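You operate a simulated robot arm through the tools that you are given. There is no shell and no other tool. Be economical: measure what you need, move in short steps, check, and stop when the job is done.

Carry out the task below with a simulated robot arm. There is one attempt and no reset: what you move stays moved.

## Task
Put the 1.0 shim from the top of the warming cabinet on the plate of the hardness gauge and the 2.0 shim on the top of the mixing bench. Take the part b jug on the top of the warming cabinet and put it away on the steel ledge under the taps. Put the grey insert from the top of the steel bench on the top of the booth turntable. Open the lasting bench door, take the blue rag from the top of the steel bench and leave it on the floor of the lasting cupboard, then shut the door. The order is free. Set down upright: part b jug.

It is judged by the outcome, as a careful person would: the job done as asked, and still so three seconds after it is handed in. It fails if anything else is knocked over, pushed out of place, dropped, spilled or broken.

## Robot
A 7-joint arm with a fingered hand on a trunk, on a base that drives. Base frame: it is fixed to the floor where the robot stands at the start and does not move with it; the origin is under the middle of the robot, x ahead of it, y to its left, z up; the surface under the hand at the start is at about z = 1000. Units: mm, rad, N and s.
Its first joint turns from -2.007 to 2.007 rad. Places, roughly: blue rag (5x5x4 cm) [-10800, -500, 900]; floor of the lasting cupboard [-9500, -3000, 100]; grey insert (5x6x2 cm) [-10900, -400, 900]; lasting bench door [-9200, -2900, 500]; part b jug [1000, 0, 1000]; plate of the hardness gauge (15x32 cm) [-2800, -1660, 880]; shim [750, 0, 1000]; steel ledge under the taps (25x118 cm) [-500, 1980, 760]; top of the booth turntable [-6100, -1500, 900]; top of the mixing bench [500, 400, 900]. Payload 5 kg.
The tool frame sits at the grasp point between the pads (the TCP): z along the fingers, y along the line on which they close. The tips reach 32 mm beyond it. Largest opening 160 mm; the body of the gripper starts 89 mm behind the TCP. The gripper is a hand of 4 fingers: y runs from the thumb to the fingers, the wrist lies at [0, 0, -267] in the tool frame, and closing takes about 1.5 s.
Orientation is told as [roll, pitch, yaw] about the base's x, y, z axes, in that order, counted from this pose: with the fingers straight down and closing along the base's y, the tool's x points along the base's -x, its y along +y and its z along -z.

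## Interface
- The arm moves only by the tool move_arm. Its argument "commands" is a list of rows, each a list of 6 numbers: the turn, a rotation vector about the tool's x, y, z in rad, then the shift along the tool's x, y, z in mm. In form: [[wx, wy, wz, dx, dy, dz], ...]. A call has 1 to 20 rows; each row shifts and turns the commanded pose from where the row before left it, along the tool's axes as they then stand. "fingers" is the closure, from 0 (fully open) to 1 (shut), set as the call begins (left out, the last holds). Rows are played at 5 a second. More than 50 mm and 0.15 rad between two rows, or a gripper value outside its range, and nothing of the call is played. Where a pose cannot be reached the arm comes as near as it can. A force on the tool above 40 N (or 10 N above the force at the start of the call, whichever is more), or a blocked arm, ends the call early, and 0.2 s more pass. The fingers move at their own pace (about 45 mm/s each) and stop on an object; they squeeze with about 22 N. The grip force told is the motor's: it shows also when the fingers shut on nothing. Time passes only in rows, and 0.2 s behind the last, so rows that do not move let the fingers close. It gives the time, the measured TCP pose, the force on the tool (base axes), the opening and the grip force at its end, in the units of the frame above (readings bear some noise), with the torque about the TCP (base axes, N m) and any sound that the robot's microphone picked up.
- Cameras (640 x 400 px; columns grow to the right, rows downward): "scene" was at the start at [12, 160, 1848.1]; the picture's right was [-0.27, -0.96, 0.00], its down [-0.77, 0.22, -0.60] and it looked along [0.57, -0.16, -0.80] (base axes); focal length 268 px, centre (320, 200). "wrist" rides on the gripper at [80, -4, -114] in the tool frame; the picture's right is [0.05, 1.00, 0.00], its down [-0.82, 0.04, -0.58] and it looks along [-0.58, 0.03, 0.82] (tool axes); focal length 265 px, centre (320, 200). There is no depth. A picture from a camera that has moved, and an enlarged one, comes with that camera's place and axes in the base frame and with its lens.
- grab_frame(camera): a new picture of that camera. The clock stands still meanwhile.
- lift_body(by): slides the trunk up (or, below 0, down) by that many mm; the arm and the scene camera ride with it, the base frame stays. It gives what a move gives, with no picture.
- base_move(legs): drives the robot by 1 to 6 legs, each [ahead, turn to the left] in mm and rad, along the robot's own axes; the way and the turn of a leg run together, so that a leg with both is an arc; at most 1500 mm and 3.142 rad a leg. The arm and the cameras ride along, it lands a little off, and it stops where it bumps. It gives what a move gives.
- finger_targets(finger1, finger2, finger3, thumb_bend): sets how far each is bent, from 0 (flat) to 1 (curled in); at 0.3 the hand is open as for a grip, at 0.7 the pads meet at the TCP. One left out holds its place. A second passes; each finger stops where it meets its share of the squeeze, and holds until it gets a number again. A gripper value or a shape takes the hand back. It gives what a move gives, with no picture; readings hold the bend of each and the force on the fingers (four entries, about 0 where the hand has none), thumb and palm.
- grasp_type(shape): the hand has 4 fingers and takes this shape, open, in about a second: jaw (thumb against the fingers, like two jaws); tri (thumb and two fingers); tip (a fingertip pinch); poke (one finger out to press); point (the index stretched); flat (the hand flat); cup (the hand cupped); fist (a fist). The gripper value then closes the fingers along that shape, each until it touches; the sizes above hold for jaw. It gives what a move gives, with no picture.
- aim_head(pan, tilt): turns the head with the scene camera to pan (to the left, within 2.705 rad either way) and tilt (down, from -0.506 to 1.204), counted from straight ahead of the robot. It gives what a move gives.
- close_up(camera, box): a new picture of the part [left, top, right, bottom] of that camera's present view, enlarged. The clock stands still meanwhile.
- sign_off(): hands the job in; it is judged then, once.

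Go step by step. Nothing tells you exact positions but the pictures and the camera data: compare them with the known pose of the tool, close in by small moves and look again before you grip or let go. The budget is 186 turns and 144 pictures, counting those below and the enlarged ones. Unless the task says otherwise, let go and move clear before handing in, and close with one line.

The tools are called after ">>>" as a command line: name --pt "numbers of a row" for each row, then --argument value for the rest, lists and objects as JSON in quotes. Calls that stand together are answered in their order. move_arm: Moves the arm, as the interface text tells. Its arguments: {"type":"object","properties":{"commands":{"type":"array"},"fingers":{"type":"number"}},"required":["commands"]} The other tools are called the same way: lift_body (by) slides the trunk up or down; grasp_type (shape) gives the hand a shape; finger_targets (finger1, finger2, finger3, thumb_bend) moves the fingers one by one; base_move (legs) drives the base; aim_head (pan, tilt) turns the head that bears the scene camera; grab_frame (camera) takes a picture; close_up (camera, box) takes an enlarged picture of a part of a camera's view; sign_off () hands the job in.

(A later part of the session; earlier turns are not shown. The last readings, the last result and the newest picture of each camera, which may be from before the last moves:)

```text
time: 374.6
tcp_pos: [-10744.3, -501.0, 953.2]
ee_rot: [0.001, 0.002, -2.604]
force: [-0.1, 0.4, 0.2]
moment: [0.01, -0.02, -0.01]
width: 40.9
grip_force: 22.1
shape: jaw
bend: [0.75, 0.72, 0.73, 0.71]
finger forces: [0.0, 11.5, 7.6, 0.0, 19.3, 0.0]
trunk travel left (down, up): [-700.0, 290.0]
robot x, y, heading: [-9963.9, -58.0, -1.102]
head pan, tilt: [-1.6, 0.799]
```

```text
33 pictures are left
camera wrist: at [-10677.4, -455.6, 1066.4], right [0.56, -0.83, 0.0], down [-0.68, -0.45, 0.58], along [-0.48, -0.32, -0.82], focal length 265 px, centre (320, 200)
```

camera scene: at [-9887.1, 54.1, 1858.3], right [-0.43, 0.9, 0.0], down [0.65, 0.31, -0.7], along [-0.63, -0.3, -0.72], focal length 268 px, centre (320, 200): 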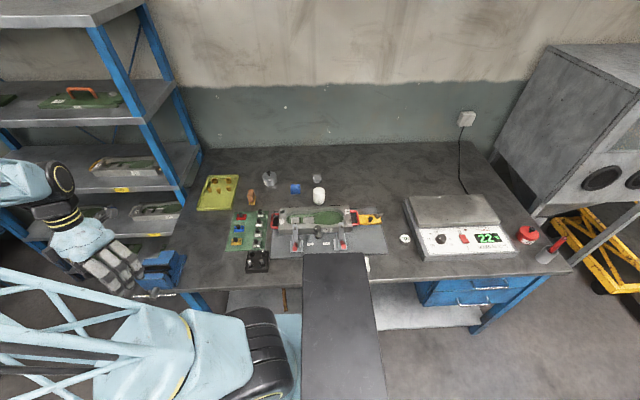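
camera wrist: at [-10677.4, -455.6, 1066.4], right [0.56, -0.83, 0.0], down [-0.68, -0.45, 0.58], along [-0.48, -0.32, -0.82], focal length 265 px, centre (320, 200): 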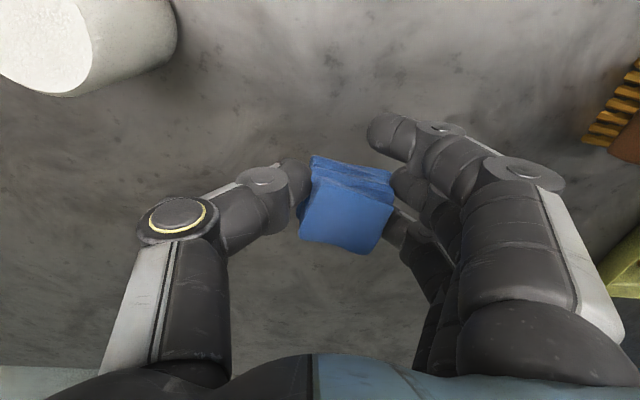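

The rag is held. I'll raise it and bring the arm to the front for driving.

>>> move_arm --pt "0 0 0 0 0 -43" --pt "0 0 0 0 0 -43" --pt "0 0 0 0 0 -43" --pt "0 0 0 0 0 -43" --pt "0 0 0 0 0 -43" --pt "0 0 0 0 0 -43" --pt "0 0 0 0 0 -43" --pt "0 0 0 0 0 -43" --pt "0 0 0 37.9 28 0" --pt "0 0 0 37.9 28 0" --pt "0 0 0 37.9 28 0" --pt "0 0 0 37.9 28 0" --pt "0 0 0 37.9 28 0" --pt "0 0 0 37.9 28 0" --pt "0 0 0 37.9 28 0" --pt "0 0 0 37.9 28 0" --pt "0 0 0 37.9 28 0" --pt "0 0 0 37.9 28 0"

>>> move_arm --pt "0 0 0 37.9 28 0" --pt "0 0 0 37.9 28 0" --pt "0 0 0 37.9 28 0" --pt "0 0 0 37.9 28 0" --pt "0 0 0 37.9 28 0" --pt "0 0 0 37.9 28 0" --pt "0 0 0 37.9 28 0" --pt "0 0 0 37.9 28 0" --pt "0 0 0 37.9 28 0" --pt "0 0 0 37.9 28 0" --pt "0 0 0 37.9 28 0" --pt "0 0 0 0 0 0"

>>> move_arm --pt "0 0 -0.14 0 0 0" --pt "0 0 -0.14 0 0 0" --pt "0 0 -0.14 0 0 0" --pt "0 0 -0.14 0 0 0" --pt "0 0 -0.14 0 0 0" --pt "0 0 -0.14 0 0 0" --pt "0 0 -0.14 0 0 0" --pt "0 0 -0.14 0 0 0" --pt "0 0 -0.14 0 0 0" --pt "0 0 -0.14 0 0 0" --pt "0 0 0 0 0 0"

>>> base_move --legs '[[1000, 0], [0, 0.638], [792, 0]]'

```text
time: 378.4
tcp_pos: [-10275.1, -550.4, 1299.6]
ee_rot: [-0.001, -0.001, -2.605]
force: [0.4, 0.0, -1.1]
moment: [0.02, 0.01, -0.02]
width: 40.3
grip_force: 21.8
shape: jaw
bend: [0.75, 0.72, 0.73, 0.71]
finger forces: [0.0, 11.4, 7.5, 0.0, 19.0, 0.1]
trunk travel left (down, up): [-700.0, 290.0]
robot x, y, heading: [-9965.7, -60.9, -1.101]
head pan, tilt: [-1.6, 0.799]
```

```text
time: 381.0
tcp_pos: [-9761.0, -600.5, 1295.8]
ee_rot: [0.002, -0.001, -2.607]
force: [-0.4, 0.0, -0.4]
moment: [-0.01, -0.01, 0.02]
width: 40.5
grip_force: 21.9
shape: jaw
bend: [0.75, 0.72, 0.73, 0.71]
finger forces: [0.0, 11.2, 7.3, 0.0, 18.8, 0.0]
trunk travel left (down, up): [-700.0, 290.0]
robot x, y, heading: [-9967.6, -58.2, -1.102]
head pan, tilt: [-1.6, 0.799]
```

```text
time: 383.4
tcp_pos: [-9758.3, -598.4, 1297.6]
ee_rot: [-0.001, -0.003, -1.204]
force: [-0.2, -0.1, 0.9]
moment: [0.02, 0.0, -0.01]
width: 40.4
grip_force: 22.3
shape: jaw
bend: [0.75, 0.72, 0.73, 0.71]
finger forces: [0.0, 11.1, 7.4, 0.0, 18.6, 0.0]
trunk travel left (down, up): [-700.0, 290.0]
robot x, y, heading: [-9969.5, -59.5, -1.099]
head pan, tilt: [-1.6, 0.799]
```

```text
time: 394.4
tcp_pos: [-8281.0, -1610.4, 1298.7]
ee_rot: [0.0, -0.001, -0.543]
force: [0.0, 0.1, -0.3]
moment: [0.01, 0.03, -0.03]
width: 40.6
grip_force: 22.1
shape: jaw
bend: [0.75, 0.72, 0.73, 0.71]
finger forces: [0.0, 11.0, 7.3, 0.0, 18.7, 0.0]
trunk travel left (down, up): [-700.0, 290.0]
robot x, y, heading: [-8773.6, -1313.2, -0.437]
head pan, tilt: [-1.6, 0.799]
```

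>>> base_move --legs '[[0, -0.924], [1495, 0], [0, -1.269]]'

>>> aim_head --pan 0.1 --tilt 0.8

>>> grab_frame --camera "scene"

```text
time: 407.7
tcp_pos: [-8990.9, -3026.4, 1298.5]
ee_rot: [0.0, -0.003, -2.73]
force: [0.0, 0.6, 0.0]
moment: [0.05, 0.0, 0.01]
width: 40.1
grip_force: 21.7
shape: jaw
bend: [0.75, 0.72, 0.73, 0.71]
finger forces: [0.1, 10.5, 7.4, 0.1, 18.5, 0.0]
trunk travel left (down, up): [-700.0, 290.0]
robot x, y, heading: [-8458.0, -2795.3, -2.624]
head pan, tilt: [-1.6, 0.799]
```

```text
time: 409.4
tcp_pos: [-8989.4, -3027.4, 1297.8]
ee_rot: [0.001, -0.002, -2.729]
force: [0.8, -0.3, -0.8]
moment: [0.03, -0.01, -0.01]
width: 40.5
grip_force: 21.8
shape: jaw
bend: [0.75, 0.72, 0.73, 0.71]
finger forces: [0.1, 10.4, 7.4, 0.0, 18.5, 0.0]
trunk travel left (down, up): [-700.0, 290.0]
robot x, y, heading: [-8460.9, -2795.5, -2.622]
head pan, tilt: [0.099, 0.799]
```

```text
32 pictures are left
camera scene: at [-8376.0, -2986.4, 1858.3], right [-0.58, 0.82, 0.0], down [0.58, 0.42, -0.7], along [-0.57, -0.4, -0.72], focal length 268 px, centre (320, 200)
```

scene: 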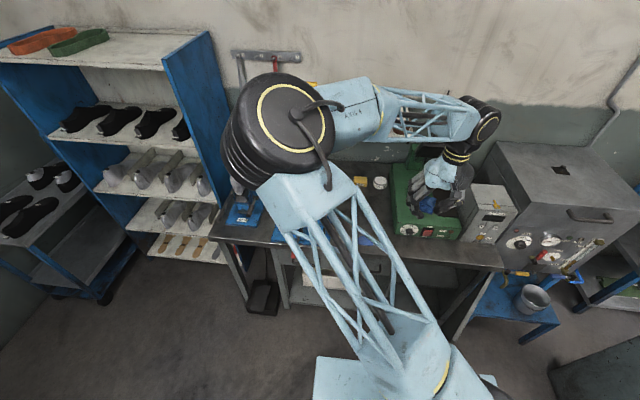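

I'm in front of the cupboard. Before lowering I want more stand-off so the arm isn't folded over the bench: back up a bit, pitch the hand 45° forward.

>>> base_move --legs '[[-150, 0]]'

>>> move_arm --pt "0 -0.112 0 -14 0 0" --pt "0 -0.112 0 -14 0 2" --pt "0 -0.112 0 -14 0 4" --pt "0 -0.112 0 -13 0 6" --pt "0 -0.112 0 -12 0 8" --pt "0 -0.112 0 -11 0 10" --pt "0 -0.112 0 -10 0 11" --pt "0 0 0 0 0 0"

>>> grab_frame --camera "scene"

```text
time: 410.8
tcp_pos: [-8858.1, -2953.7, 1297.9]
ee_rot: [0.001, -0.003, -2.726]
force: [-0.2, 0.6, -0.6]
moment: [-0.04, 0.03, 0.02]
width: 40.5
grip_force: 21.9
shape: jaw
bend: [0.75, 0.72, 0.73, 0.71]
finger forces: [0.0, 10.6, 7.4, 0.0, 18.4, 0.1]
trunk travel left (down, up): [-700.0, 290.0]
robot x, y, heading: [-8334.8, -2720.8, -2.624]
head pan, tilt: [0.099, 0.799]
```

```text
time: 412.6
tcp_pos: [-8949.6, -2994.0, 1289.2]
ee_rot: [0.001, -0.788, -2.725]
force: [-0.5, -0.2, 0.0]
moment: [-0.05, -0.01, -0.02]
width: 40.2
grip_force: 21.8
shape: jaw
bend: [0.75, 0.72, 0.73, 0.71]
finger forces: [0.0, 10.2, 7.5, 0.1, 18.2, 0.0]
trunk travel left (down, up): [-700.0, 290.0]
robot x, y, heading: [-8328.5, -2721.4, -2.619]
head pan, tilt: [0.099, 0.799]
```

```text
31 pictures are left
camera scene: at [-8244.4, -2911.0, 1858.3], right [-0.58, 0.81, 0.0], down [0.58, 0.42, -0.7], along [-0.57, -0.41, -0.72], focal length 268 px, centre (320, 200)
```

scene: 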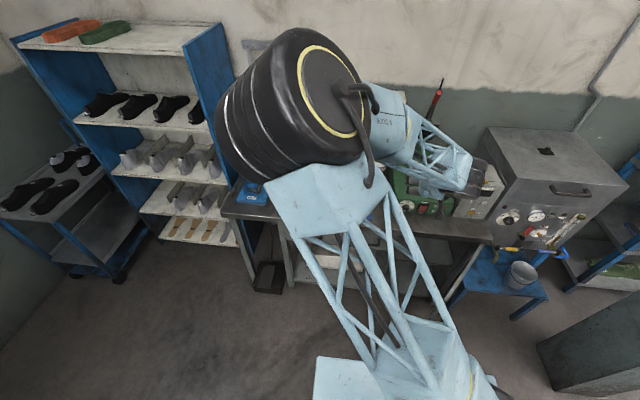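

Elbow is well clear of the bench. Lowering the trunk.

>>> lift_body --by -400

>>> lift_body --by -290

>>> move_arm --pt "0 0 0 20 0 20" --pt "0 0 0 28 0 28" --pt "0 0 0 28 0 28" --pt "0 0 0 28 0 28" --pt "0 0 0 28 0 28" --pt "0 0 0 28 0 28" --pt "0 0 0 28 0 28" --pt "0 0 0 0 0 0"

>>> grab_frame --camera "wrist"

>>> grab_frame --camera "scene"

```text
time: 416.4
tcp_pos: [-8949.6, -2993.3, 890.5]
ee_rot: [-0.001, -0.785, -2.729]
force: [0.2, 0.2, 0.3]
moment: [0.02, 0.01, 0.02]
width: 40.0
grip_force: 22.1
shape: jaw
bend: [0.75, 0.72, 0.73, 0.71]
finger forces: [0.0, 10.3, 7.5, 0.0, 18.1, 0.0]
trunk travel left (down, up): [-300.0, 690.0]
robot x, y, heading: [-8328.9, -2718.2, -2.622]
head pan, tilt: [0.099, 0.799]
```

```text
time: 419.3
tcp_pos: [-8949.8, -2993.5, 599.1]
ee_rot: [0.001, -0.784, -2.727]
force: [0.3, -0.2, 0.3]
moment: [0.0, -0.03, 0.01]
width: 40.3
grip_force: 22.3
shape: jaw
bend: [0.75, 0.72, 0.73, 0.71]
finger forces: [0.0, 10.2, 7.5, 0.0, 18.2, 0.1]
trunk travel left (down, up): [-10.0, 980.0]
robot x, y, heading: [-8330.6, -2719.5, -2.623]
head pan, tilt: [0.099, 0.799]
```

```text
time: 421.1
tcp_pos: [-8950.5, -2995.7, 332.5]
ee_rot: [-0.001, -0.784, -2.729]
force: [0.2, -0.2, -0.7]
moment: [0.02, -0.01, 0.03]
width: 40.2
grip_force: 22.0
shape: jaw
bend: [0.75, 0.72, 0.73, 0.71]
finger forces: [0.0, 10.0, 7.6, 0.0, 18.0, 0.0]
trunk travel left (down, up): [-10.0, 980.0]
robot x, y, heading: [-8331.7, -2717.9, -2.62]
head pan, tilt: [0.099, 0.799]
```

```text
30 pictures are left
camera wrist: at [-8826.2, -2935.4, 355.6], right [0.44, -0.9, -0.04], down [-0.14, -0.11, 0.98], along [-0.89, -0.42, -0.17], focal length 265 px, centre (320, 200)
```

wrist: 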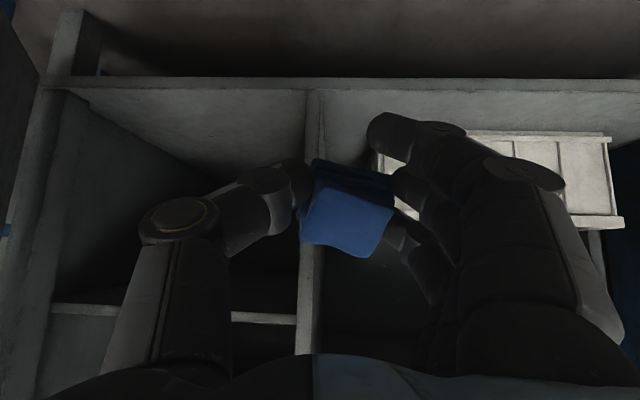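

```text
29 pictures are left
camera scene: at [-8244.5, -2911.1, 1168.3], right [-0.58, 0.81, 0.0], down [0.58, 0.42, -0.7], along [-0.57, -0.41, -0.72], focal length 268 px, centre (320, 200)
```

scene: 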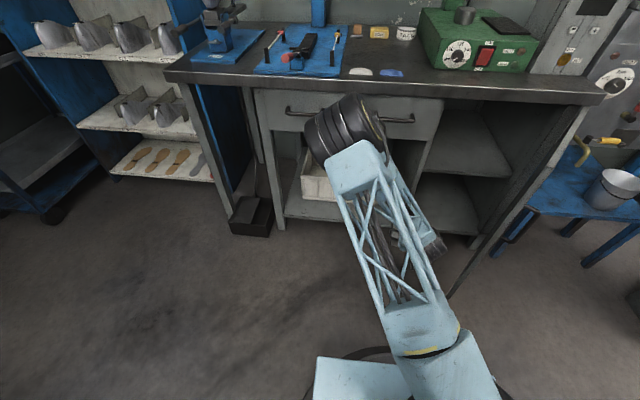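

The right-hand compartment is the cupboard; its floor edge is at z ≈ 127. I'll shift the hand right in front of its middle, then drive forward a little.

>>> move_arm --pt "0 0 0 5.9 -42.1 13.9" --pt "0 0 0 5.9 -42.1 13.9" --pt "0 0 0 5.9 -42.1 13.9" --pt "0 0 0 5.9 -42.1 13.9" --pt "0 0 0 5.9 -42.1 13.9" --pt "0 0 0 0 0 0"

>>> base_move --legs '[[130, 0]]'

>>> grab_frame --camera "wrist"

```text
time: 422.5
tcp_pos: [-9060.2, -2813.4, 265.1]
ee_rot: [0.0, -0.785, -2.728]
force: [-0.1, 0.5, -1.0]
moment: [-0.02, -0.01, -0.01]
width: 39.7
grip_force: 21.6
shape: jaw
bend: [0.75, 0.72, 0.73, 0.71]
finger forces: [0.0, 10.0, 7.9, 0.1, 18.1, 0.0]
trunk travel left (down, up): [-10.0, 980.0]
robot x, y, heading: [-8327.9, -2720.0, -2.623]
head pan, tilt: [0.099, 0.799]
```

```text
time: 423.8
tcp_pos: [-9172.7, -2879.1, 264.7]
ee_rot: [-0.001, -0.786, -2.728]
force: [0.4, 0.1, 0.1]
moment: [0.04, 0.01, -0.01]
width: 39.9
grip_force: 21.8
shape: jaw
bend: [0.75, 0.72, 0.73, 0.71]
finger forces: [0.1, 10.0, 7.9, 0.0, 18.3, 0.0]
trunk travel left (down, up): [-10.0, 980.0]
robot x, y, heading: [-8445.5, -2784.1, -2.617]
head pan, tilt: [0.099, 0.799]
```

```text
28 pictures are left
camera wrist: at [-9049.9, -2819.5, 287.2], right [0.44, -0.9, -0.04], down [-0.14, -0.11, 0.98], along [-0.89, -0.42, -0.17], focal length 265 px, centre (320, 200)
```

wrist: 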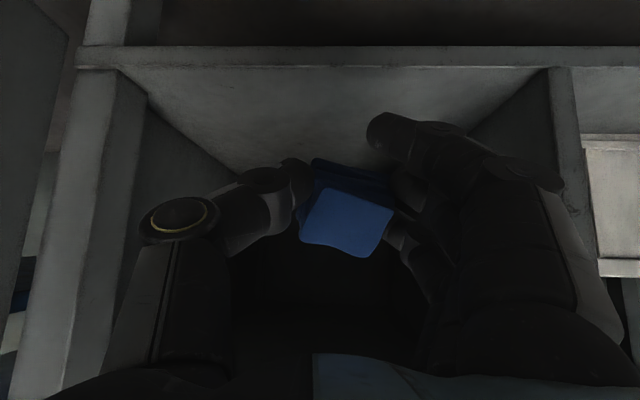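

>>> move_arm --pt "0 0 0 -18.2 3.8 35.2" --pt "0 0 0 -18.2 3.8 35.2" --pt "0 0 0 -18.2 3.8 35.2" --pt "0 0 0 -18.2 3.8 35.2" --pt "0 0 0 -18.2 3.8 35.2" --pt "0 0 0 7 0 7" --pt "0 0 0 0 0 0"

>>> grab_frame --camera "wrist"

```text
time: 425.4
tcp_pos: [-9340.0, -2973.8, 195.1]
ee_rot: [0.002, -0.785, -2.729]
force: [0.4, -0.4, -0.7]
moment: [0.01, 0.0, -0.01]
width: 39.7
grip_force: 21.6
shape: jaw
bend: [0.75, 0.72, 0.73, 0.71]
finger forces: [0.0, 9.8, 7.8, 0.1, 17.9, 0.1]
trunk travel left (down, up): [-10.0, 980.0]
robot x, y, heading: [-8446.0, -2783.3, -2.618]
head pan, tilt: [0.099, 0.799]
```

```text
27 pictures are left
camera wrist: at [-9215.4, -2913.7, 217.1], right [0.44, -0.9, -0.04], down [-0.14, -0.11, 0.98], along [-0.89, -0.42, -0.17], focal length 265 px, centre (320, 200)
```

wrist: 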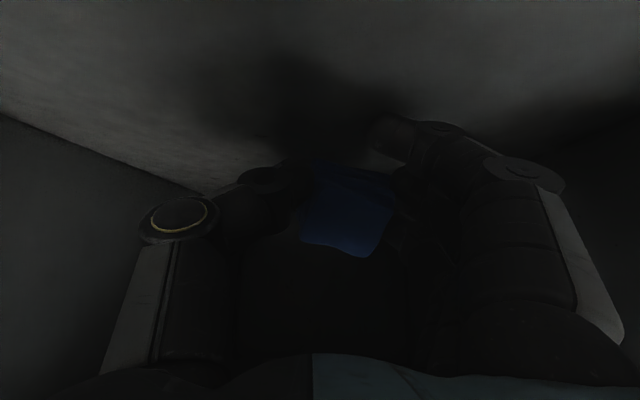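

>>> move_arm --pt "0 0 0 7 0 7" --pt "0 0 0 5 0 5" --pt "0 0 0 3 0 3" --pt "0 0 0 2 0 2" --pt "0 0 0 2 0 2" --pt "0 0 0 2 0 2" --pt "0 0 0 0 0 0"

>>> move_arm --pt "0 0 0 2 0 2" --pt "0 0 0 2 0 2" --pt "0 0 0 1.5 0 1.5" --pt "0 0 0 1.5 0 1.5" --pt "0 0 0 0 0 0"

```text
time: 426.1
tcp_pos: [-9342.4, -2976.7, 186.2]
ee_rot: [0.005, -0.8, -2.728]
force: [4.0, -0.9, 24.3]
moment: [-0.64, -0.58, 0.09]
width: 40.4
grip_force: 21.9
shape: jaw
bend: [0.78, 0.72, 0.73, 0.71]
finger forces: [24.8, 9.8, 7.9, 0.1, 18.0, 0.0]
trunk travel left (down, up): [-10.0, 980.0]
robot x, y, heading: [-8441.1, -2783.1, -2.614]
head pan, tilt: [0.099, 0.799]
stopped in row 3: the force on the tool passed its limit at 44 N (the readings are from after the stop); the commanded pose is now the measured one
```

```text
time: 426.6
tcp_pos: [-9346.1, -2978.5, 185.3]
ee_rot: [0.006, -0.808, -2.731]
force: [2.8, -1.2, 21.9]
moment: [-0.54, -0.49, 0.05]
width: 40.2
grip_force: 22.1
shape: jaw
bend: [0.78, 0.72, 0.73, 0.71]
finger forces: [22.6, 9.8, 7.9, 0.0, 18.0, 0.1]
trunk travel left (down, up): [-10.0, 980.0]
robot x, y, heading: [-8443.9, -2783.1, -2.618]
head pan, tilt: [0.099, 0.799]
stopped in row 2: the force on the tool passed its limit at 43 N (the readings are from after the stop); the commanded pose is now the measured one
```

An outer fingertip touches the floor, with the rag only millimetres above it. I'll ease up and release.

>>> move_arm --pt "0 0 0 -2.5 0 -2.5" --pt "0 0 0 0 0 0"

>>> move_arm --pt "0 0 0 0 0 0" --pt "0 0 0 0 0 0" --pt "0 0 0 0 0 0" --pt "0 0 0 0 0 0" --pt "0 0 0 0 0 0" --pt "0 0 0 0 0 0" --pt "0 0 0 0 0 -10" --pt "0 0 0 0 0 -20" --pt "0 0 0 0 0 -20" --pt "0 0 0 0 0 0" --fingers 0.3

>>> grab_frame --camera "wrist"

```text
time: 427.2
tcp_pos: [-9345.0, -2976.5, 187.3]
ee_rot: [0.007, -0.803, -2.728]
force: [-3.8, -1.6, 15.1]
moment: [-0.42, -0.03, -0.15]
width: 39.5
grip_force: 22.0
shape: jaw
bend: [0.77, 0.72, 0.73, 0.71]
finger forces: [15.6, 9.8, 7.9, 0.1, 17.9, 0.1]
trunk travel left (down, up): [-10.0, 980.0]
robot x, y, heading: [-8444.6, -2787.2, -2.62]
head pan, tilt: [0.099, 0.799]
```

```text
time: 429.4
tcp_pos: [-9311.4, -2964.5, 219.7]
ee_rot: [0.004, -0.801, -2.728]
force: [0.2, 1.0, 0.2]
moment: [0.01, 0.0, 0.0]
width: 111.7
grip_force: 0.1
shape: jaw
bend: [0.67, 0.67, 0.67, 0.63]
finger forces: [0.0, 0.1, 0.1, 0.1, 0.0, 0.0]
trunk travel left (down, up): [-10.0, 980.0]
robot x, y, heading: [-8444.7, -2784.8, -2.618]
head pan, tilt: [0.099, 0.799]
```

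```text
26 pictures are left
camera wrist: at [-9187.9, -2903.4, 240.9], right [0.44, -0.9, -0.03], down [-0.12, -0.1, 0.99], along [-0.89, -0.43, -0.15], focal length 265 px, centre (320, 200)
```

wrist: 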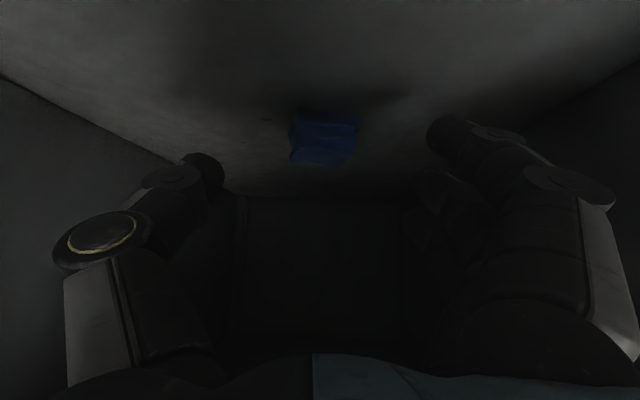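

The rag lies on the cupboard floor. I'll withdraw straight out and raise the trunk again.

>>> move_arm --pt "0 0 0 27 0 -31" --pt "0 0 0 27 0 -31" --pt "0 0 0 27 0 -31" --pt "0 0 0 27 0 -31" --pt "0 0 0 27 0 -31" --pt "0 0 0 27 0 -31" --pt "0 0 0 27 0 -31" --pt "0 0 0 0 0 0"

>>> grab_frame --camera "wrist"

>>> lift_body --by 400

>>> lift_body --by 290

>>> aim_head --pan -0.25 --tilt 0.9

>>> grab_frame --camera "scene"

```text
time: 431.2
tcp_pos: [-9050.2, -2843.1, 237.7]
ee_rot: [0.005, -0.801, -2.727]
force: [0.0, 0.4, -0.4]
moment: [0.04, -0.01, 0.01]
width: 111.6
grip_force: 0.0
shape: jaw
bend: [0.67, 0.67, 0.67, 0.63]
finger forces: [0.1, 0.1, 0.0, 0.0, 0.0, 0.0]
trunk travel left (down, up): [-10.0, 980.0]
robot x, y, heading: [-8446.8, -2780.6, -2.622]
head pan, tilt: [0.099, 0.799]
```

```text
25 pictures are left
camera wrist: at [-8926.3, -2783.2, 258.6], right [0.44, -0.9, -0.03], down [-0.12, -0.1, 0.99], along [-0.89, -0.43, -0.15], focal length 265 px, centre (320, 200)
```

wrist: 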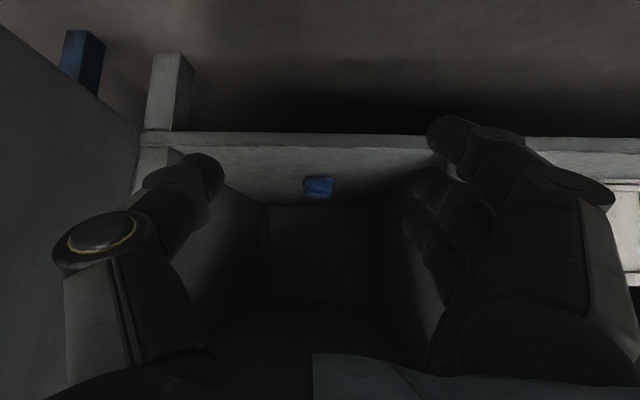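

```text
time: 435.0
tcp_pos: [-9051.3, -2842.2, 637.7]
ee_rot: [0.005, -0.801, -2.728]
force: [0.1, -0.1, 0.9]
moment: [0.0, 0.01, 0.02]
width: 111.7
grip_force: 0.1
shape: jaw
bend: [0.67, 0.67, 0.67, 0.63]
finger forces: [0.1, 0.1, 0.1, 0.0, 0.0, 0.0]
trunk travel left (down, up): [-410.0, 580.0]
robot x, y, heading: [-8443.1, -2788.4, -2.614]
head pan, tilt: [0.099, 0.799]
```

```text
time: 437.9
tcp_pos: [-9049.8, -2844.1, 926.7]
ee_rot: [0.006, -0.802, -2.73]
force: [0.2, -0.1, -0.4]
moment: [0.03, -0.01, -0.01]
width: 111.5
grip_force: 0.1
shape: jaw
bend: [0.67, 0.67, 0.67, 0.63]
finger forces: [0.0, 0.0, 0.1, 0.0, 0.0, 0.0]
trunk travel left (down, up): [-700.0, 290.0]
robot x, y, heading: [-8445.8, -2786.5, -2.618]
head pan, tilt: [0.099, 0.799]
```

```text
time: 438.8
tcp_pos: [-9050.9, -2842.8, 928.1]
ee_rot: [0.005, -0.802, -2.728]
force: [0.4, 0.0, -0.2]
moment: [0.0, -0.02, -0.02]
width: 111.5
grip_force: 0.2
shape: jaw
bend: [0.67, 0.67, 0.67, 0.63]
finger forces: [0.0, 0.0, 0.1, 0.1, 0.0, 0.0]
trunk travel left (down, up): [-700.0, 290.0]
robot x, y, heading: [-8444.1, -2787.1, -2.616]
head pan, tilt: [-0.25, 0.901]
```

```text
24 pictures are left
camera scene: at [-8365.8, -2949.8, 1850.4], right [-0.27, 0.96, 0.0], down [0.75, 0.21, -0.62], along [-0.6, -0.17, -0.78], focal length 268 px, centre (320, 200)
```

scene: 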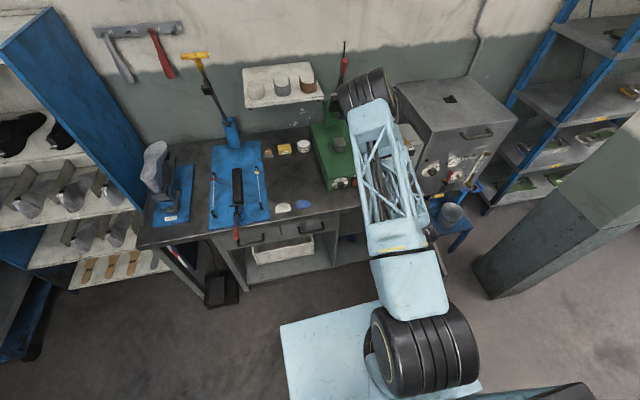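

>>> move_arm --pt "0 0.1335 0 0 0 0" --pt "0 0.1335 0 0 0 0" --pt "0 0.1335 0 0 0 0" --pt "0 0.1335 0 0 0 0" --pt "0 0.1335 0 0 0 0" --pt "0 0.1335 0 0 0 0" --pt "0 0 0 0 0 -40" --pt "0 0 0 0 0 -40" --pt "0 0 0 29.6 -35.9 0" --pt "0 0 0 29.6 -35.9 0" --pt "0 0 0 29.6 -35.9 0" --pt "0 0 0 29.6 -35.9 0" --pt "0 0 0 29.6 -35.9 0" --pt "0 0 0 29.6 -35.9 0" --pt "0 0 0 29.6 -35.9 0" --pt "0 0 0 0 0 0" --fingers 1

>>> grab_frame --camera "wrist"

>>> grab_frame --camera "scene"

```text
time: 442.1
tcp_pos: [-8964.2, -2528.3, 1008.2]
ee_rot: [0.004, 0.0, -2.725]
force: [-0.3, 0.4, 0.7]
moment: [0.01, 0.01, -0.01]
width: 0.0
grip_force: 21.7
shape: jaw
bend: [0.68, 0.63, 0.68, 0.67]
finger forces: [0.1, 0.0, 0.0, 0.0, 0.1, 0.0]
trunk travel left (down, up): [-700.0, 290.0]
robot x, y, heading: [-8445.7, -2784.8, -2.618]
head pan, tilt: [-0.25, 0.901]
```

```text
23 pictures are left
camera wrist: at [-8892.6, -2491.7, 1120.1], right [0.45, -0.89, 0.0], down [-0.73, -0.37, 0.58], along [-0.51, -0.26, -0.82], focal length 265 px, centre (320, 200)
```

wrist: 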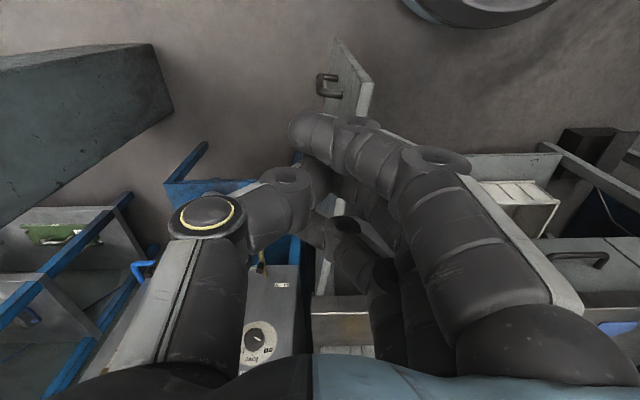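

```text
22 pictures are left
camera scene: at [-8365.6, -2950.2, 1850.4], right [-0.27, 0.96, 0.0], down [0.75, 0.21, -0.62], along [-0.6, -0.17, -0.78], focal length 268 px, centre (320, 200)
```

scene: 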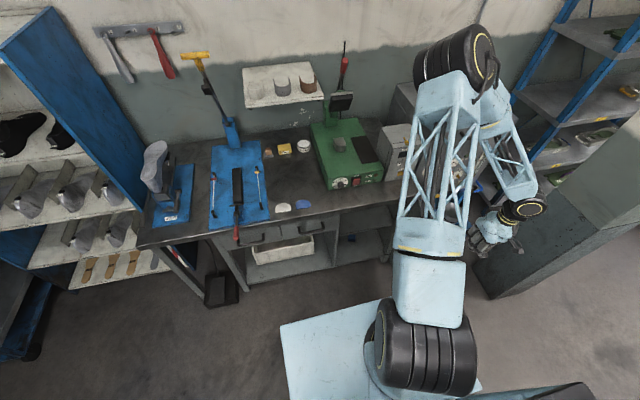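

The door stands about 80° open. I'll move the closed hand to its outer side near the top edge and lower beside it.

>>> move_arm --pt "0 0 0 -33.3 -25 0" --pt "0 0 0 -33.3 -25 0" --pt "0 0 0 0 0 30" --pt "0 0 0 0 0 30" --pt "0 0 0 0 0 30" --pt "0 0 0 0 0 30" --pt "0 0 0 0 0 30" --pt "0 0 0 0 0 28" --pt "0 0 0 0 0 0"

>>> grab_frame --camera "wrist"

```text
time: 444.1
tcp_pos: [-9042.9, -2513.3, 828.1]
ee_rot: [0.005, 0.0, -2.724]
force: [-0.3, -0.2, 0.3]
moment: [0.0, 0.01, 0.01]
width: 0.0
grip_force: 21.7
shape: jaw
bend: [0.68, 0.63, 0.68, 0.67]
finger forces: [0.0, 0.0, 0.0, 0.0, 0.0, 0.0]
trunk travel left (down, up): [-700.0, 290.0]
robot x, y, heading: [-8445.1, -2785.3, -2.621]
head pan, tilt: [-0.25, 0.901]
```

```text
21 pictures are left
camera wrist: at [-8972.1, -2476.3, 941.4], right [0.45, -0.89, 0.0], down [-0.73, -0.37, 0.58], along [-0.51, -0.26, -0.82], focal length 265 px, centre (320, 200)
```

wrist: 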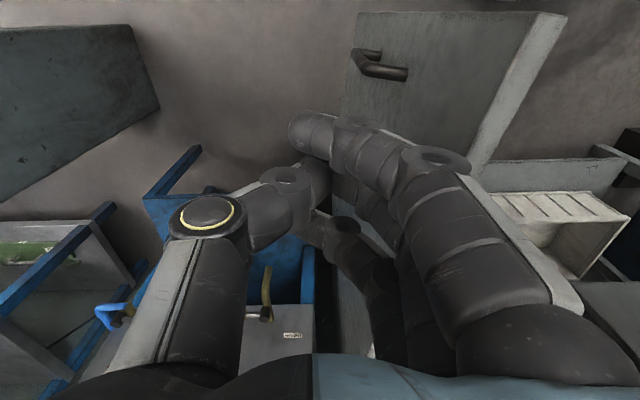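

The hand is on the door's outer side. Pushing it closed along its arc.

>>> move_arm --pt "0 0 0 -0.8 40 0" --pt "0 0 0 -0.8 40 0" --pt "0 0 0 -4.1 30.6 0" --pt "0 0 0 -4.1 30.6 0" --pt "0 0 0 -9.3 29.2 0" --pt "0 0 0 -9.3 29.2 0" --pt "0 0 0 -14.3 27.3 0" --pt "0 0 0 -14.3 27.3 0" --pt "0 0 0 0 0 0"

>>> move_arm --pt "0 0 0 -18.7 24.3 0" --pt "0 0 0 -18.7 24.3 0" --pt "0 0 0 -22.8 20.7 0" --pt "0 0 0 -22.8 20.7 0" --pt "0 0 0 0 0 0"

>>> grab_frame --camera "wrist"

>>> grab_frame --camera "scene"

```text
time: 446.1
tcp_pos: [-8993.7, -2764.9, 829.0]
ee_rot: [0.003, 0.0, -2.726]
force: [-0.4, 0.4, 0.0]
moment: [0.0, 0.01, -0.01]
width: 0.1
grip_force: 22.3
shape: jaw
bend: [0.68, 0.62, 0.68, 0.67]
finger forces: [0.0, 0.0, 0.0, 0.0, 0.1, 0.0]
trunk travel left (down, up): [-700.0, 290.0]
robot x, y, heading: [-8439.4, -2784.8, -2.616]
head pan, tilt: [-0.25, 0.901]
```

```text
time: 447.4
tcp_pos: [-9033.7, -2883.3, 830.9]
ee_rot: [0.003, -0.001, -2.726]
force: [0.2, 0.0, 0.1]
moment: [-0.02, 0.02, -0.01]
width: 0.1
grip_force: 21.7
shape: jaw
bend: [0.68, 0.62, 0.68, 0.67]
finger forces: [0.0, 0.0, 0.1, 0.0, 0.0, 0.0]
trunk travel left (down, up): [-700.0, 290.0]
robot x, y, heading: [-8449.5, -2788.1, -2.621]
head pan, tilt: [-0.25, 0.901]
```

```text
20 pictures are left
camera wrist: at [-8961.7, -2846.6, 944.4], right [0.45, -0.89, 0.0], down [-0.73, -0.37, 0.58], along [-0.51, -0.26, -0.82], focal length 265 px, centre (320, 200)
```

wrist: 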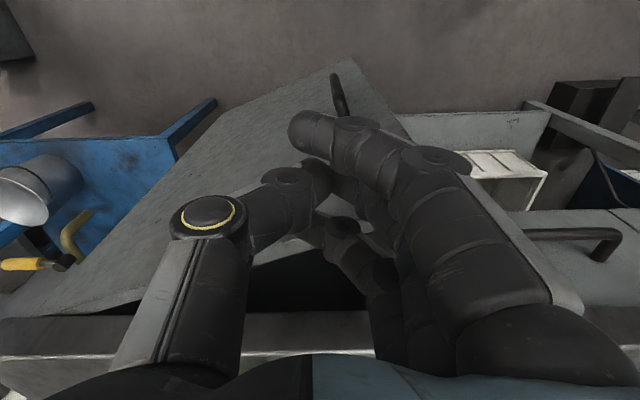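

```text
19 pictures are left
camera scene: at [-8365.9, -2949.5, 1850.5], right [-0.27, 0.96, 0.0], down [0.75, 0.21, -0.62], along [-0.6, -0.17, -0.78], focal length 268 px, centre (320, 200)
```

scene: 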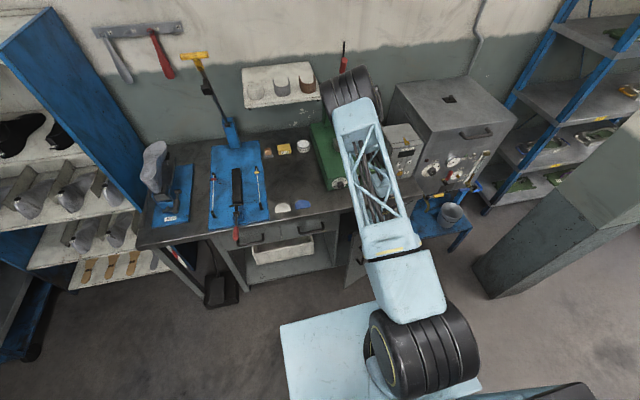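

The door follows nicely (about 27° left). I'll push a bit more, then back off, pitch the hand forward and finish with a frontal push.

>>> move_arm --pt "0 0 0 -25.9 16.4 0" --pt "0 0 0 -25.9 16.4 0" --pt "0 0 0 -14 6.5 0" --pt "0 0 0 -14 6.5 0" --pt "0 0 0 0 0 0" --pt "0 0 0 35 0 0" --pt "0 0 0 35 0 0" --pt "0 0 0 20 -30 0" --pt "0 0 0 0 -40 0" --pt "0 -0.112 0 0 0 0" --pt "0 -0.112 0 0 0 0" --pt "0 -0.112 0 0 0 0" --pt "0 -0.112 0 0 0 0" --pt "0 -0.112 0 0 0 0" --pt "0 -0.112 0 0 0 0" --pt "0 -0.112 0 0 0 0" --pt "0 0 0 0 0 0"

>>> grab_frame --camera "wrist"

```text
time: 450.9
tcp_pos: [-9033.4, -2857.8, 829.7]
ee_rot: [0.007, -0.787, -2.727]
force: [0.3, 0.2, -0.3]
moment: [0.01, 0.02, 0.0]
width: 0.0
grip_force: 22.0
shape: jaw
bend: [0.68, 0.62, 0.68, 0.67]
finger forces: [0.0, 0.1, 0.0, 0.1, 0.1, 0.0]
trunk travel left (down, up): [-700.0, 290.0]
robot x, y, heading: [-8443.1, -2789.1, -2.622]
head pan, tilt: [-0.25, 0.901]
```

```text
18 pictures are left
camera wrist: at [-8909.5, -2797.3, 853.5], right [0.44, -0.9, -0.03], down [-0.14, -0.1, 0.98], along [-0.89, -0.43, -0.17], focal length 265 px, centre (320, 200)
```

wrist: 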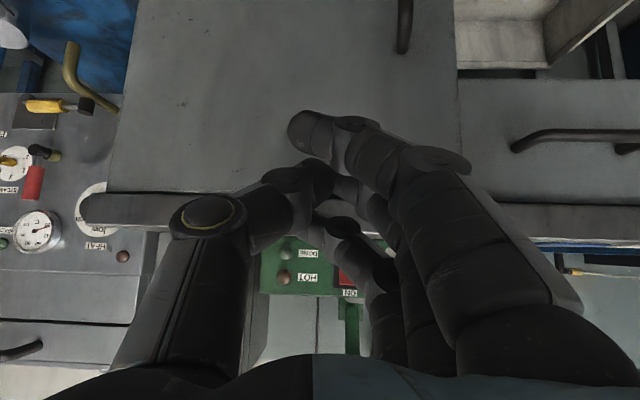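

>>> move_arm --pt "0 0 0 26.5 -15 26.5" --pt "0 0 0 26.5 -15 26.5" --pt "0 0 0 26.5 0 26.5" --pt "0 0 0 26.5 0 26.5" --pt "0 0 0 -20 0 20" --pt "0 0 0 -20 0 20" --pt "0 0 0 -20 0 20" --pt "0 0 0 -20 0 20" --pt "0 0 0 -14 0 14" --pt "0 0 0 0 0 0"

>>> move_arm --pt "0 0 0 -7 0 7" --pt "0 0 0 -7 0 7" --pt "0 0 0 -5 0 5" --pt "0 0 0 -5 0 5" --pt "0 0 0 -3 0 3" --pt "0 0 0 -3 0 3" --pt "0 0 0 -3 0 3" --pt "0 0 0 0 0 0"

>>> grab_frame --camera "wrist"

```text
time: 453.1
tcp_pos: [-9166.7, -2883.9, 679.3]
ee_rot: [0.005, -0.783, -2.728]
force: [-0.5, 0.2, 0.9]
moment: [-0.03, 0.0, -0.02]
width: 0.2
grip_force: 21.9
shape: jaw
bend: [0.68, 0.62, 0.68, 0.67]
finger forces: [0.0, 0.0, 0.0, 0.0, 0.0, 0.0]
trunk travel left (down, up): [-700.0, 290.0]
robot x, y, heading: [-8441.9, -2787.1, -2.617]
head pan, tilt: [-0.25, 0.901]
```

```text
time: 453.8
tcp_pos: [-9174.4, -2889.0, 674.8]
ee_rot: [0.007, -0.769, -2.733]
force: [10.4, 4.4, 1.6]
moment: [-0.02, 0.19, -0.23]
width: 0.4
grip_force: 21.6
shape: jaw
bend: [0.68, 0.62, 0.72, 0.67]
finger forces: [0.0, 0.0, 11.0, 0.0, 0.0, 0.0]
trunk travel left (down, up): [-700.0, 290.0]
robot x, y, heading: [-8445.7, -2784.6, -2.618]
head pan, tilt: [-0.25, 0.901]
stopped in row 3: the force on the tool passed its limit at 44 N (the readings are from after the stop); the commanded pose is now the measured one
```

```text
17 pictures are left
camera wrist: at [-9049.6, -2828.8, 699.9], right [0.44, -0.9, -0.03], down [-0.15, -0.11, 0.98], along [-0.89, -0.42, -0.19], focal length 265 px, centre (320, 200)
```

wrist: 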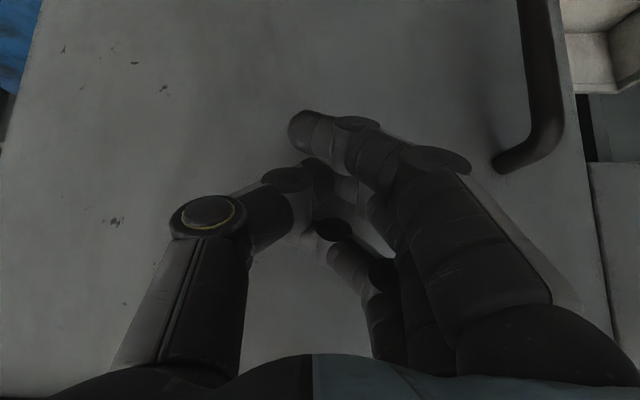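

The push met a firm stop, so the door seems shut. I'll back off and check with the head camera.

>>> move_arm --pt "0 0 0 10 0 -10" --pt "0 0 0 28 0 -28" --pt "0 0 0 28 0 -28" --pt "0 0 0 28 0 -28" --pt "0 0 0 -20 0 -20" --pt "0 0 0 -28 0 -28" --pt "0 0 0 -28 0 -28" --pt "0 0 0 -28 0 -28" --pt "0 0 0 -28 0 -28" --pt "0 0 0 -28 0 -28" --pt "0 0 0 -28 0 -28" --pt "0 0 0 -28 0 -28" --pt "0 0 0 -28 0 -28" --pt "0 0 0 -28 0 -28" --pt "0 0 0 -28 0 -28" --pt "0 0 0 -28 0 -28" --pt "0 0 0 -28 0 -28" --pt "0 0 0 0 0 0"

>>> aim_head --pan 0.1 --tilt 0.8

>>> close_up --camera "scene" --box '[240, 180, 560, 380]'

```text
time: 457.6
tcp_pos: [-9065.6, -2836.4, 1180.0]
ee_rot: [0.006, -0.772, -2.729]
force: [0.3, -0.4, -0.5]
moment: [0.01, 0.0, 0.04]
width: 0.0
grip_force: 21.5
shape: jaw
bend: [0.68, 0.62, 0.68, 0.67]
finger forces: [0.0, 0.0, 0.0, 0.2, 0.0, 0.0]
trunk travel left (down, up): [-700.0, 290.0]
robot x, y, heading: [-8440.8, -2785.3, -2.618]
head pan, tilt: [-0.25, 0.901]
```

```text
time: 458.4
tcp_pos: [-9063.8, -2835.4, 1180.3]
ee_rot: [0.008, -0.771, -2.731]
force: [0.6, 0.7, -0.6]
moment: [0.01, -0.02, 0.0]
width: 0.0
grip_force: 21.6
shape: jaw
bend: [0.68, 0.62, 0.68, 0.67]
finger forces: [0.0, 0.0, 0.1, 0.0, 0.1, 0.0]
trunk travel left (down, up): [-700.0, 290.0]
robot x, y, heading: [-8443.6, -2787.3, -2.619]
head pan, tilt: [0.099, 0.799]
```

```text
2.00 times, centred on (400, 280) of scene
camera zoom: at [-8358.1, -2976.0, 1858.3], right [-0.58, 0.81, 0.0], down [0.58, 0.42, -0.7], along [-0.57, -0.41, -0.72], focal length 535 px, centre (160, 40)
```

zoom: 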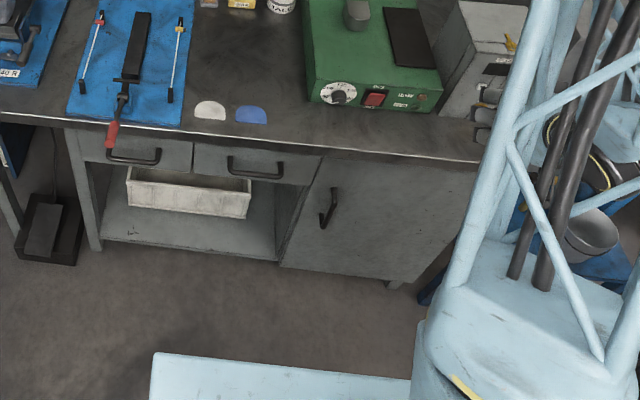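

The door is shut. Now the grey insert: I'll level the hand, retract, and drive back to the steel bench the same way.

>>> move_arm --pt "0 0.1287 0 0 0 0" --pt "0 0.1287 0 0 0 0" --pt "0 0.1287 0 0 0 0" --pt "0 0.1287 0 0 0 0" --pt "0 0.1287 0 0 0 0" --pt "0 0.1287 0 0 0 0" --pt "0 0 0 30 15 -30" --pt "0 0 0 30 15 -30" --pt "0 0 0 30 15 -30" --pt "0 0 0 0 15 -30" --pt "0 0 0 0 0 0"

>>> base_move --legs '[[0, -1.873], [1500, 0]]'

```text
time: 460.8
tcp_pos: [-8951.4, -2852.1, 1300.2]
ee_rot: [0.004, 0.001, -2.728]
force: [-0.2, -0.6, 0.3]
moment: [-0.01, -0.04, 0.01]
width: 0.0
grip_force: 21.3
shape: jaw
bend: [0.68, 0.62, 0.68, 0.67]
finger forces: [0.0, 0.0, 0.0, 0.1, 0.1, 0.0]
trunk travel left (down, up): [-700.0, 290.0]
robot x, y, heading: [-8444.8, -2783.7, -2.619]
head pan, tilt: [0.099, 0.799]
```

```text
time: 473.0
tcp_pos: [-8744.6, -808.2, 1299.9]
ee_rot: [0.005, -0.001, 1.715]
force: [-0.5, 0.3, -1.2]
moment: [0.01, -0.04, -0.01]
width: 0.1
grip_force: 22.4
shape: jaw
bend: [0.68, 0.62, 0.68, 0.67]
finger forces: [0.0, 0.0, 0.0, 0.1, 0.0, 0.0]
trunk travel left (down, up): [-700.0, 290.0]
robot x, y, heading: [-8814.2, -1311.7, 1.825]
head pan, tilt: [0.099, 0.799]
```

>>> base_move --legs '[[0, 0.919], [717, 0], [0, 2.459]]'

```text
time: 485.5
tcp_pos: [-9401.1, -1544.2, 1300.0]
ee_rot: [0.005, 0.0, -1.166]
force: [0.5, 0.0, -0.1]
moment: [-0.03, 0.02, 0.0]
width: 0.0
grip_force: 22.0
shape: jaw
bend: [0.68, 0.62, 0.68, 0.67]
finger forces: [0.0, 0.0, 0.0, 0.0, 0.0, 0.0]
trunk travel left (down, up): [-700.0, 290.0]
robot x, y, heading: [-9466.5, -1038.3, -1.057]
head pan, tilt: [0.099, 0.799]
```

>>> base_move --legs '[[0, -0.027], [-1150, 0]]'

>>> aim_head --pan -1.6 --tilt 0.8

>>> grab_frame --camera "scene"

```text
time: 491.8
tcp_pos: [-9957.2, -527.5, 1299.6]
ee_rot: [0.006, 0.0, -1.138]
force: [-0.6, 0.8, 0.7]
moment: [-0.02, 0.0, 0.0]
width: 0.0
grip_force: 22.1
shape: jaw
bend: [0.68, 0.62, 0.68, 0.67]
finger forces: [0.0, 0.1, 0.0, 0.0, 0.0, 0.0]
trunk travel left (down, up): [-700.0, 290.0]
robot x, y, heading: [-10036.6, -23.4, -1.033]
head pan, tilt: [0.099, 0.799]
```

```text
time: 493.6
tcp_pos: [-9955.9, -527.0, 1299.6]
ee_rot: [0.007, -0.001, -1.139]
force: [0.1, 1.3, 0.5]
moment: [-0.01, -0.01, 0.01]
width: 0.0
grip_force: 21.5
shape: jaw
bend: [0.68, 0.62, 0.68, 0.67]
finger forces: [0.0, 0.0, 0.1, 0.1, 0.0, 0.1]
trunk travel left (down, up): [-700.0, 290.0]
robot x, y, heading: [-10031.6, -18.2, -1.03]
head pan, tilt: [-1.6, 0.799]
```

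```text
15 pictures are left
camera scene: at [-9961.6, 97.9, 1858.3], right [-0.49, 0.87, 0.0], down [0.63, 0.35, -0.7], along [-0.61, -0.34, -0.72], focal length 268 px, centre (320, 200)
```

scene: 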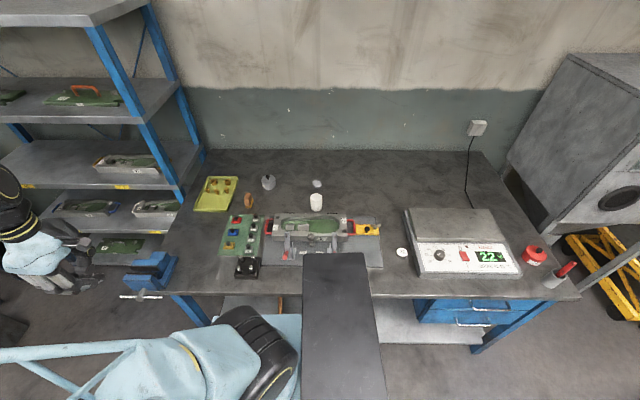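

>>> move_arm --pt "0 0 0 23.3 -40.3 0" --pt "0 0 0 23.3 -40.3 0" --pt "0 0 0 23.3 -40.3 0" --pt "0 0 0 23.3 -40.3 0" --pt "0 0 0 23.3 -40.3 0" --pt "0 0 0 23.3 -40.3 0" --pt "0 0 0 23.3 -40.3 0" --pt "0 0 0 23.3 -40.3 0" --pt "0 0 0 23.3 -40.3 0" --pt "0 0 0 23.3 -40.3 0" --pt "0 0 0 23.3 -40.3 0" --pt "0 0 0 23.3 -40.3 0" --pt "0 0 0 23.3 -40.3 0" --pt "0 0 0 23.3 -40.3 0" --pt "0 0 0 23.3 -40.3 0" --pt "0 0 0 23.3 -40.3 0" --pt "0 0 0 23.3 -40.3 0" --pt "0 0 0 23.3 -40.3 0" --pt "0 0 0 0 0 0" --fingers 0.3

>>> move_arm --pt "0 0 0.1404 0 0 0" --pt "0 0 0.1404 0 0 0" --pt "0 0 0.1404 0 0 0" --pt "0 0 0.1404 0 0 0" --pt "0 0 0.1404 0 0 0" --pt "0 0 0.1404 0 0 0" --pt "0 0 0.1404 0 0 0" --pt "0 0 0.1404 0 0 0" --pt "0 0 0.1404 0 0 0" --pt "0 0 0.1404 0 0 0" --pt "0 0 0.1404 0 0 0" --pt "0 0 0 0 0 40" --pt "0 0 0 0 0 40" --pt "0 0 0 0 0 40" --pt "0 0 0 0 0 40" --pt "0 0 0 0 0 0"

>>> grab_frame --camera "wrist"

```text
time: 497.6
tcp_pos: [-10792.6, -451.6, 1292.9]
ee_rot: [0.004, 0.0, -1.138]
force: [0.5, 0.1, 0.5]
moment: [0.01, 0.04, -0.01]
width: 112.1
grip_force: 0.0
shape: jaw
bend: [0.67, 0.67, 0.67, 0.63]
finger forces: [0.0, 0.0, 0.0, 0.0, 0.1, 0.0]
trunk travel left (down, up): [-700.0, 290.0]
robot x, y, heading: [-10031.7, -21.0, -1.031]
head pan, tilt: [-1.6, 0.799]
```

```text
time: 500.9
tcp_pos: [-10787.7, -450.6, 1134.9]
ee_rot: [0.0, 0.006, -2.684]
force: [-0.3, 0.0, 0.1]
moment: [-0.03, -0.01, -0.03]
width: 111.6
grip_force: 0.0
shape: jaw
bend: [0.67, 0.67, 0.67, 0.63]
finger forces: [0.0, 0.0, 0.0, 0.0, 0.0, 0.1]
trunk travel left (down, up): [-700.0, 290.0]
robot x, y, heading: [-10033.7, -20.6, -1.029]
head pan, tilt: [-1.6, 0.799]
```

```text
14 pictures are left
camera wrist: at [-10718.3, -410.4, 1249.6], right [0.49, -0.87, 0.0], down [-0.71, -0.4, 0.57], along [-0.5, -0.28, -0.82], focal length 265 px, centre (320, 200)
```

wrist: 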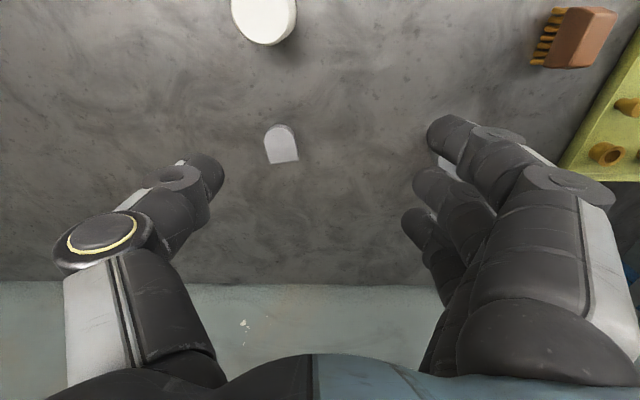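

>>> move_arm --pt "0 0 0 -40 -27.3 0" --pt "0 0 0 -40 -27.3 0" --pt "0 0 0 0 0 40" --pt "0 0 0 0 0 40" --pt "0 0 0 0 0 40" --pt "0 0 0 0 0 40" --pt "0 0 0 0 0 30" --pt "0 0 0 0 0 20" --pt "0 0 0 0 0 0"

>>> grab_frame --camera "wrist"

```text
time: 502.9
tcp_pos: [-10879.4, -435.0, 924.0]
ee_rot: [0.0, 0.005, -2.68]
force: [-0.3, 0.5, 1.3]
moment: [-0.01, -0.02, -0.01]
width: 111.8
grip_force: 0.1
shape: jaw
bend: [0.67, 0.67, 0.67, 0.63]
finger forces: [0.1, 0.0, 0.1, 0.0, 0.0, 0.0]
out of reach, approached as far as the arm can: row 8
trunk travel left (down, up): [-700.0, 290.0]
robot x, y, heading: [-10034.5, -22.7, -1.032]
head pan, tilt: [-1.6, 0.799]
```

```text
13 pictures are left
camera wrist: at [-10810.3, -395.0, 1038.8], right [0.49, -0.87, 0.0], down [-0.71, -0.4, 0.57], along [-0.5, -0.28, -0.82], focal length 265 px, centre (320, 200)
```

wrist: 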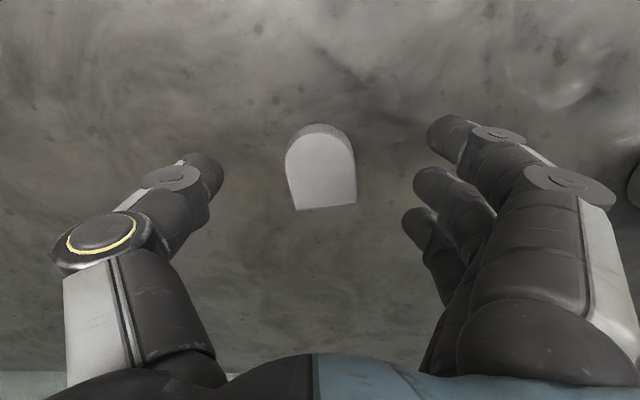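

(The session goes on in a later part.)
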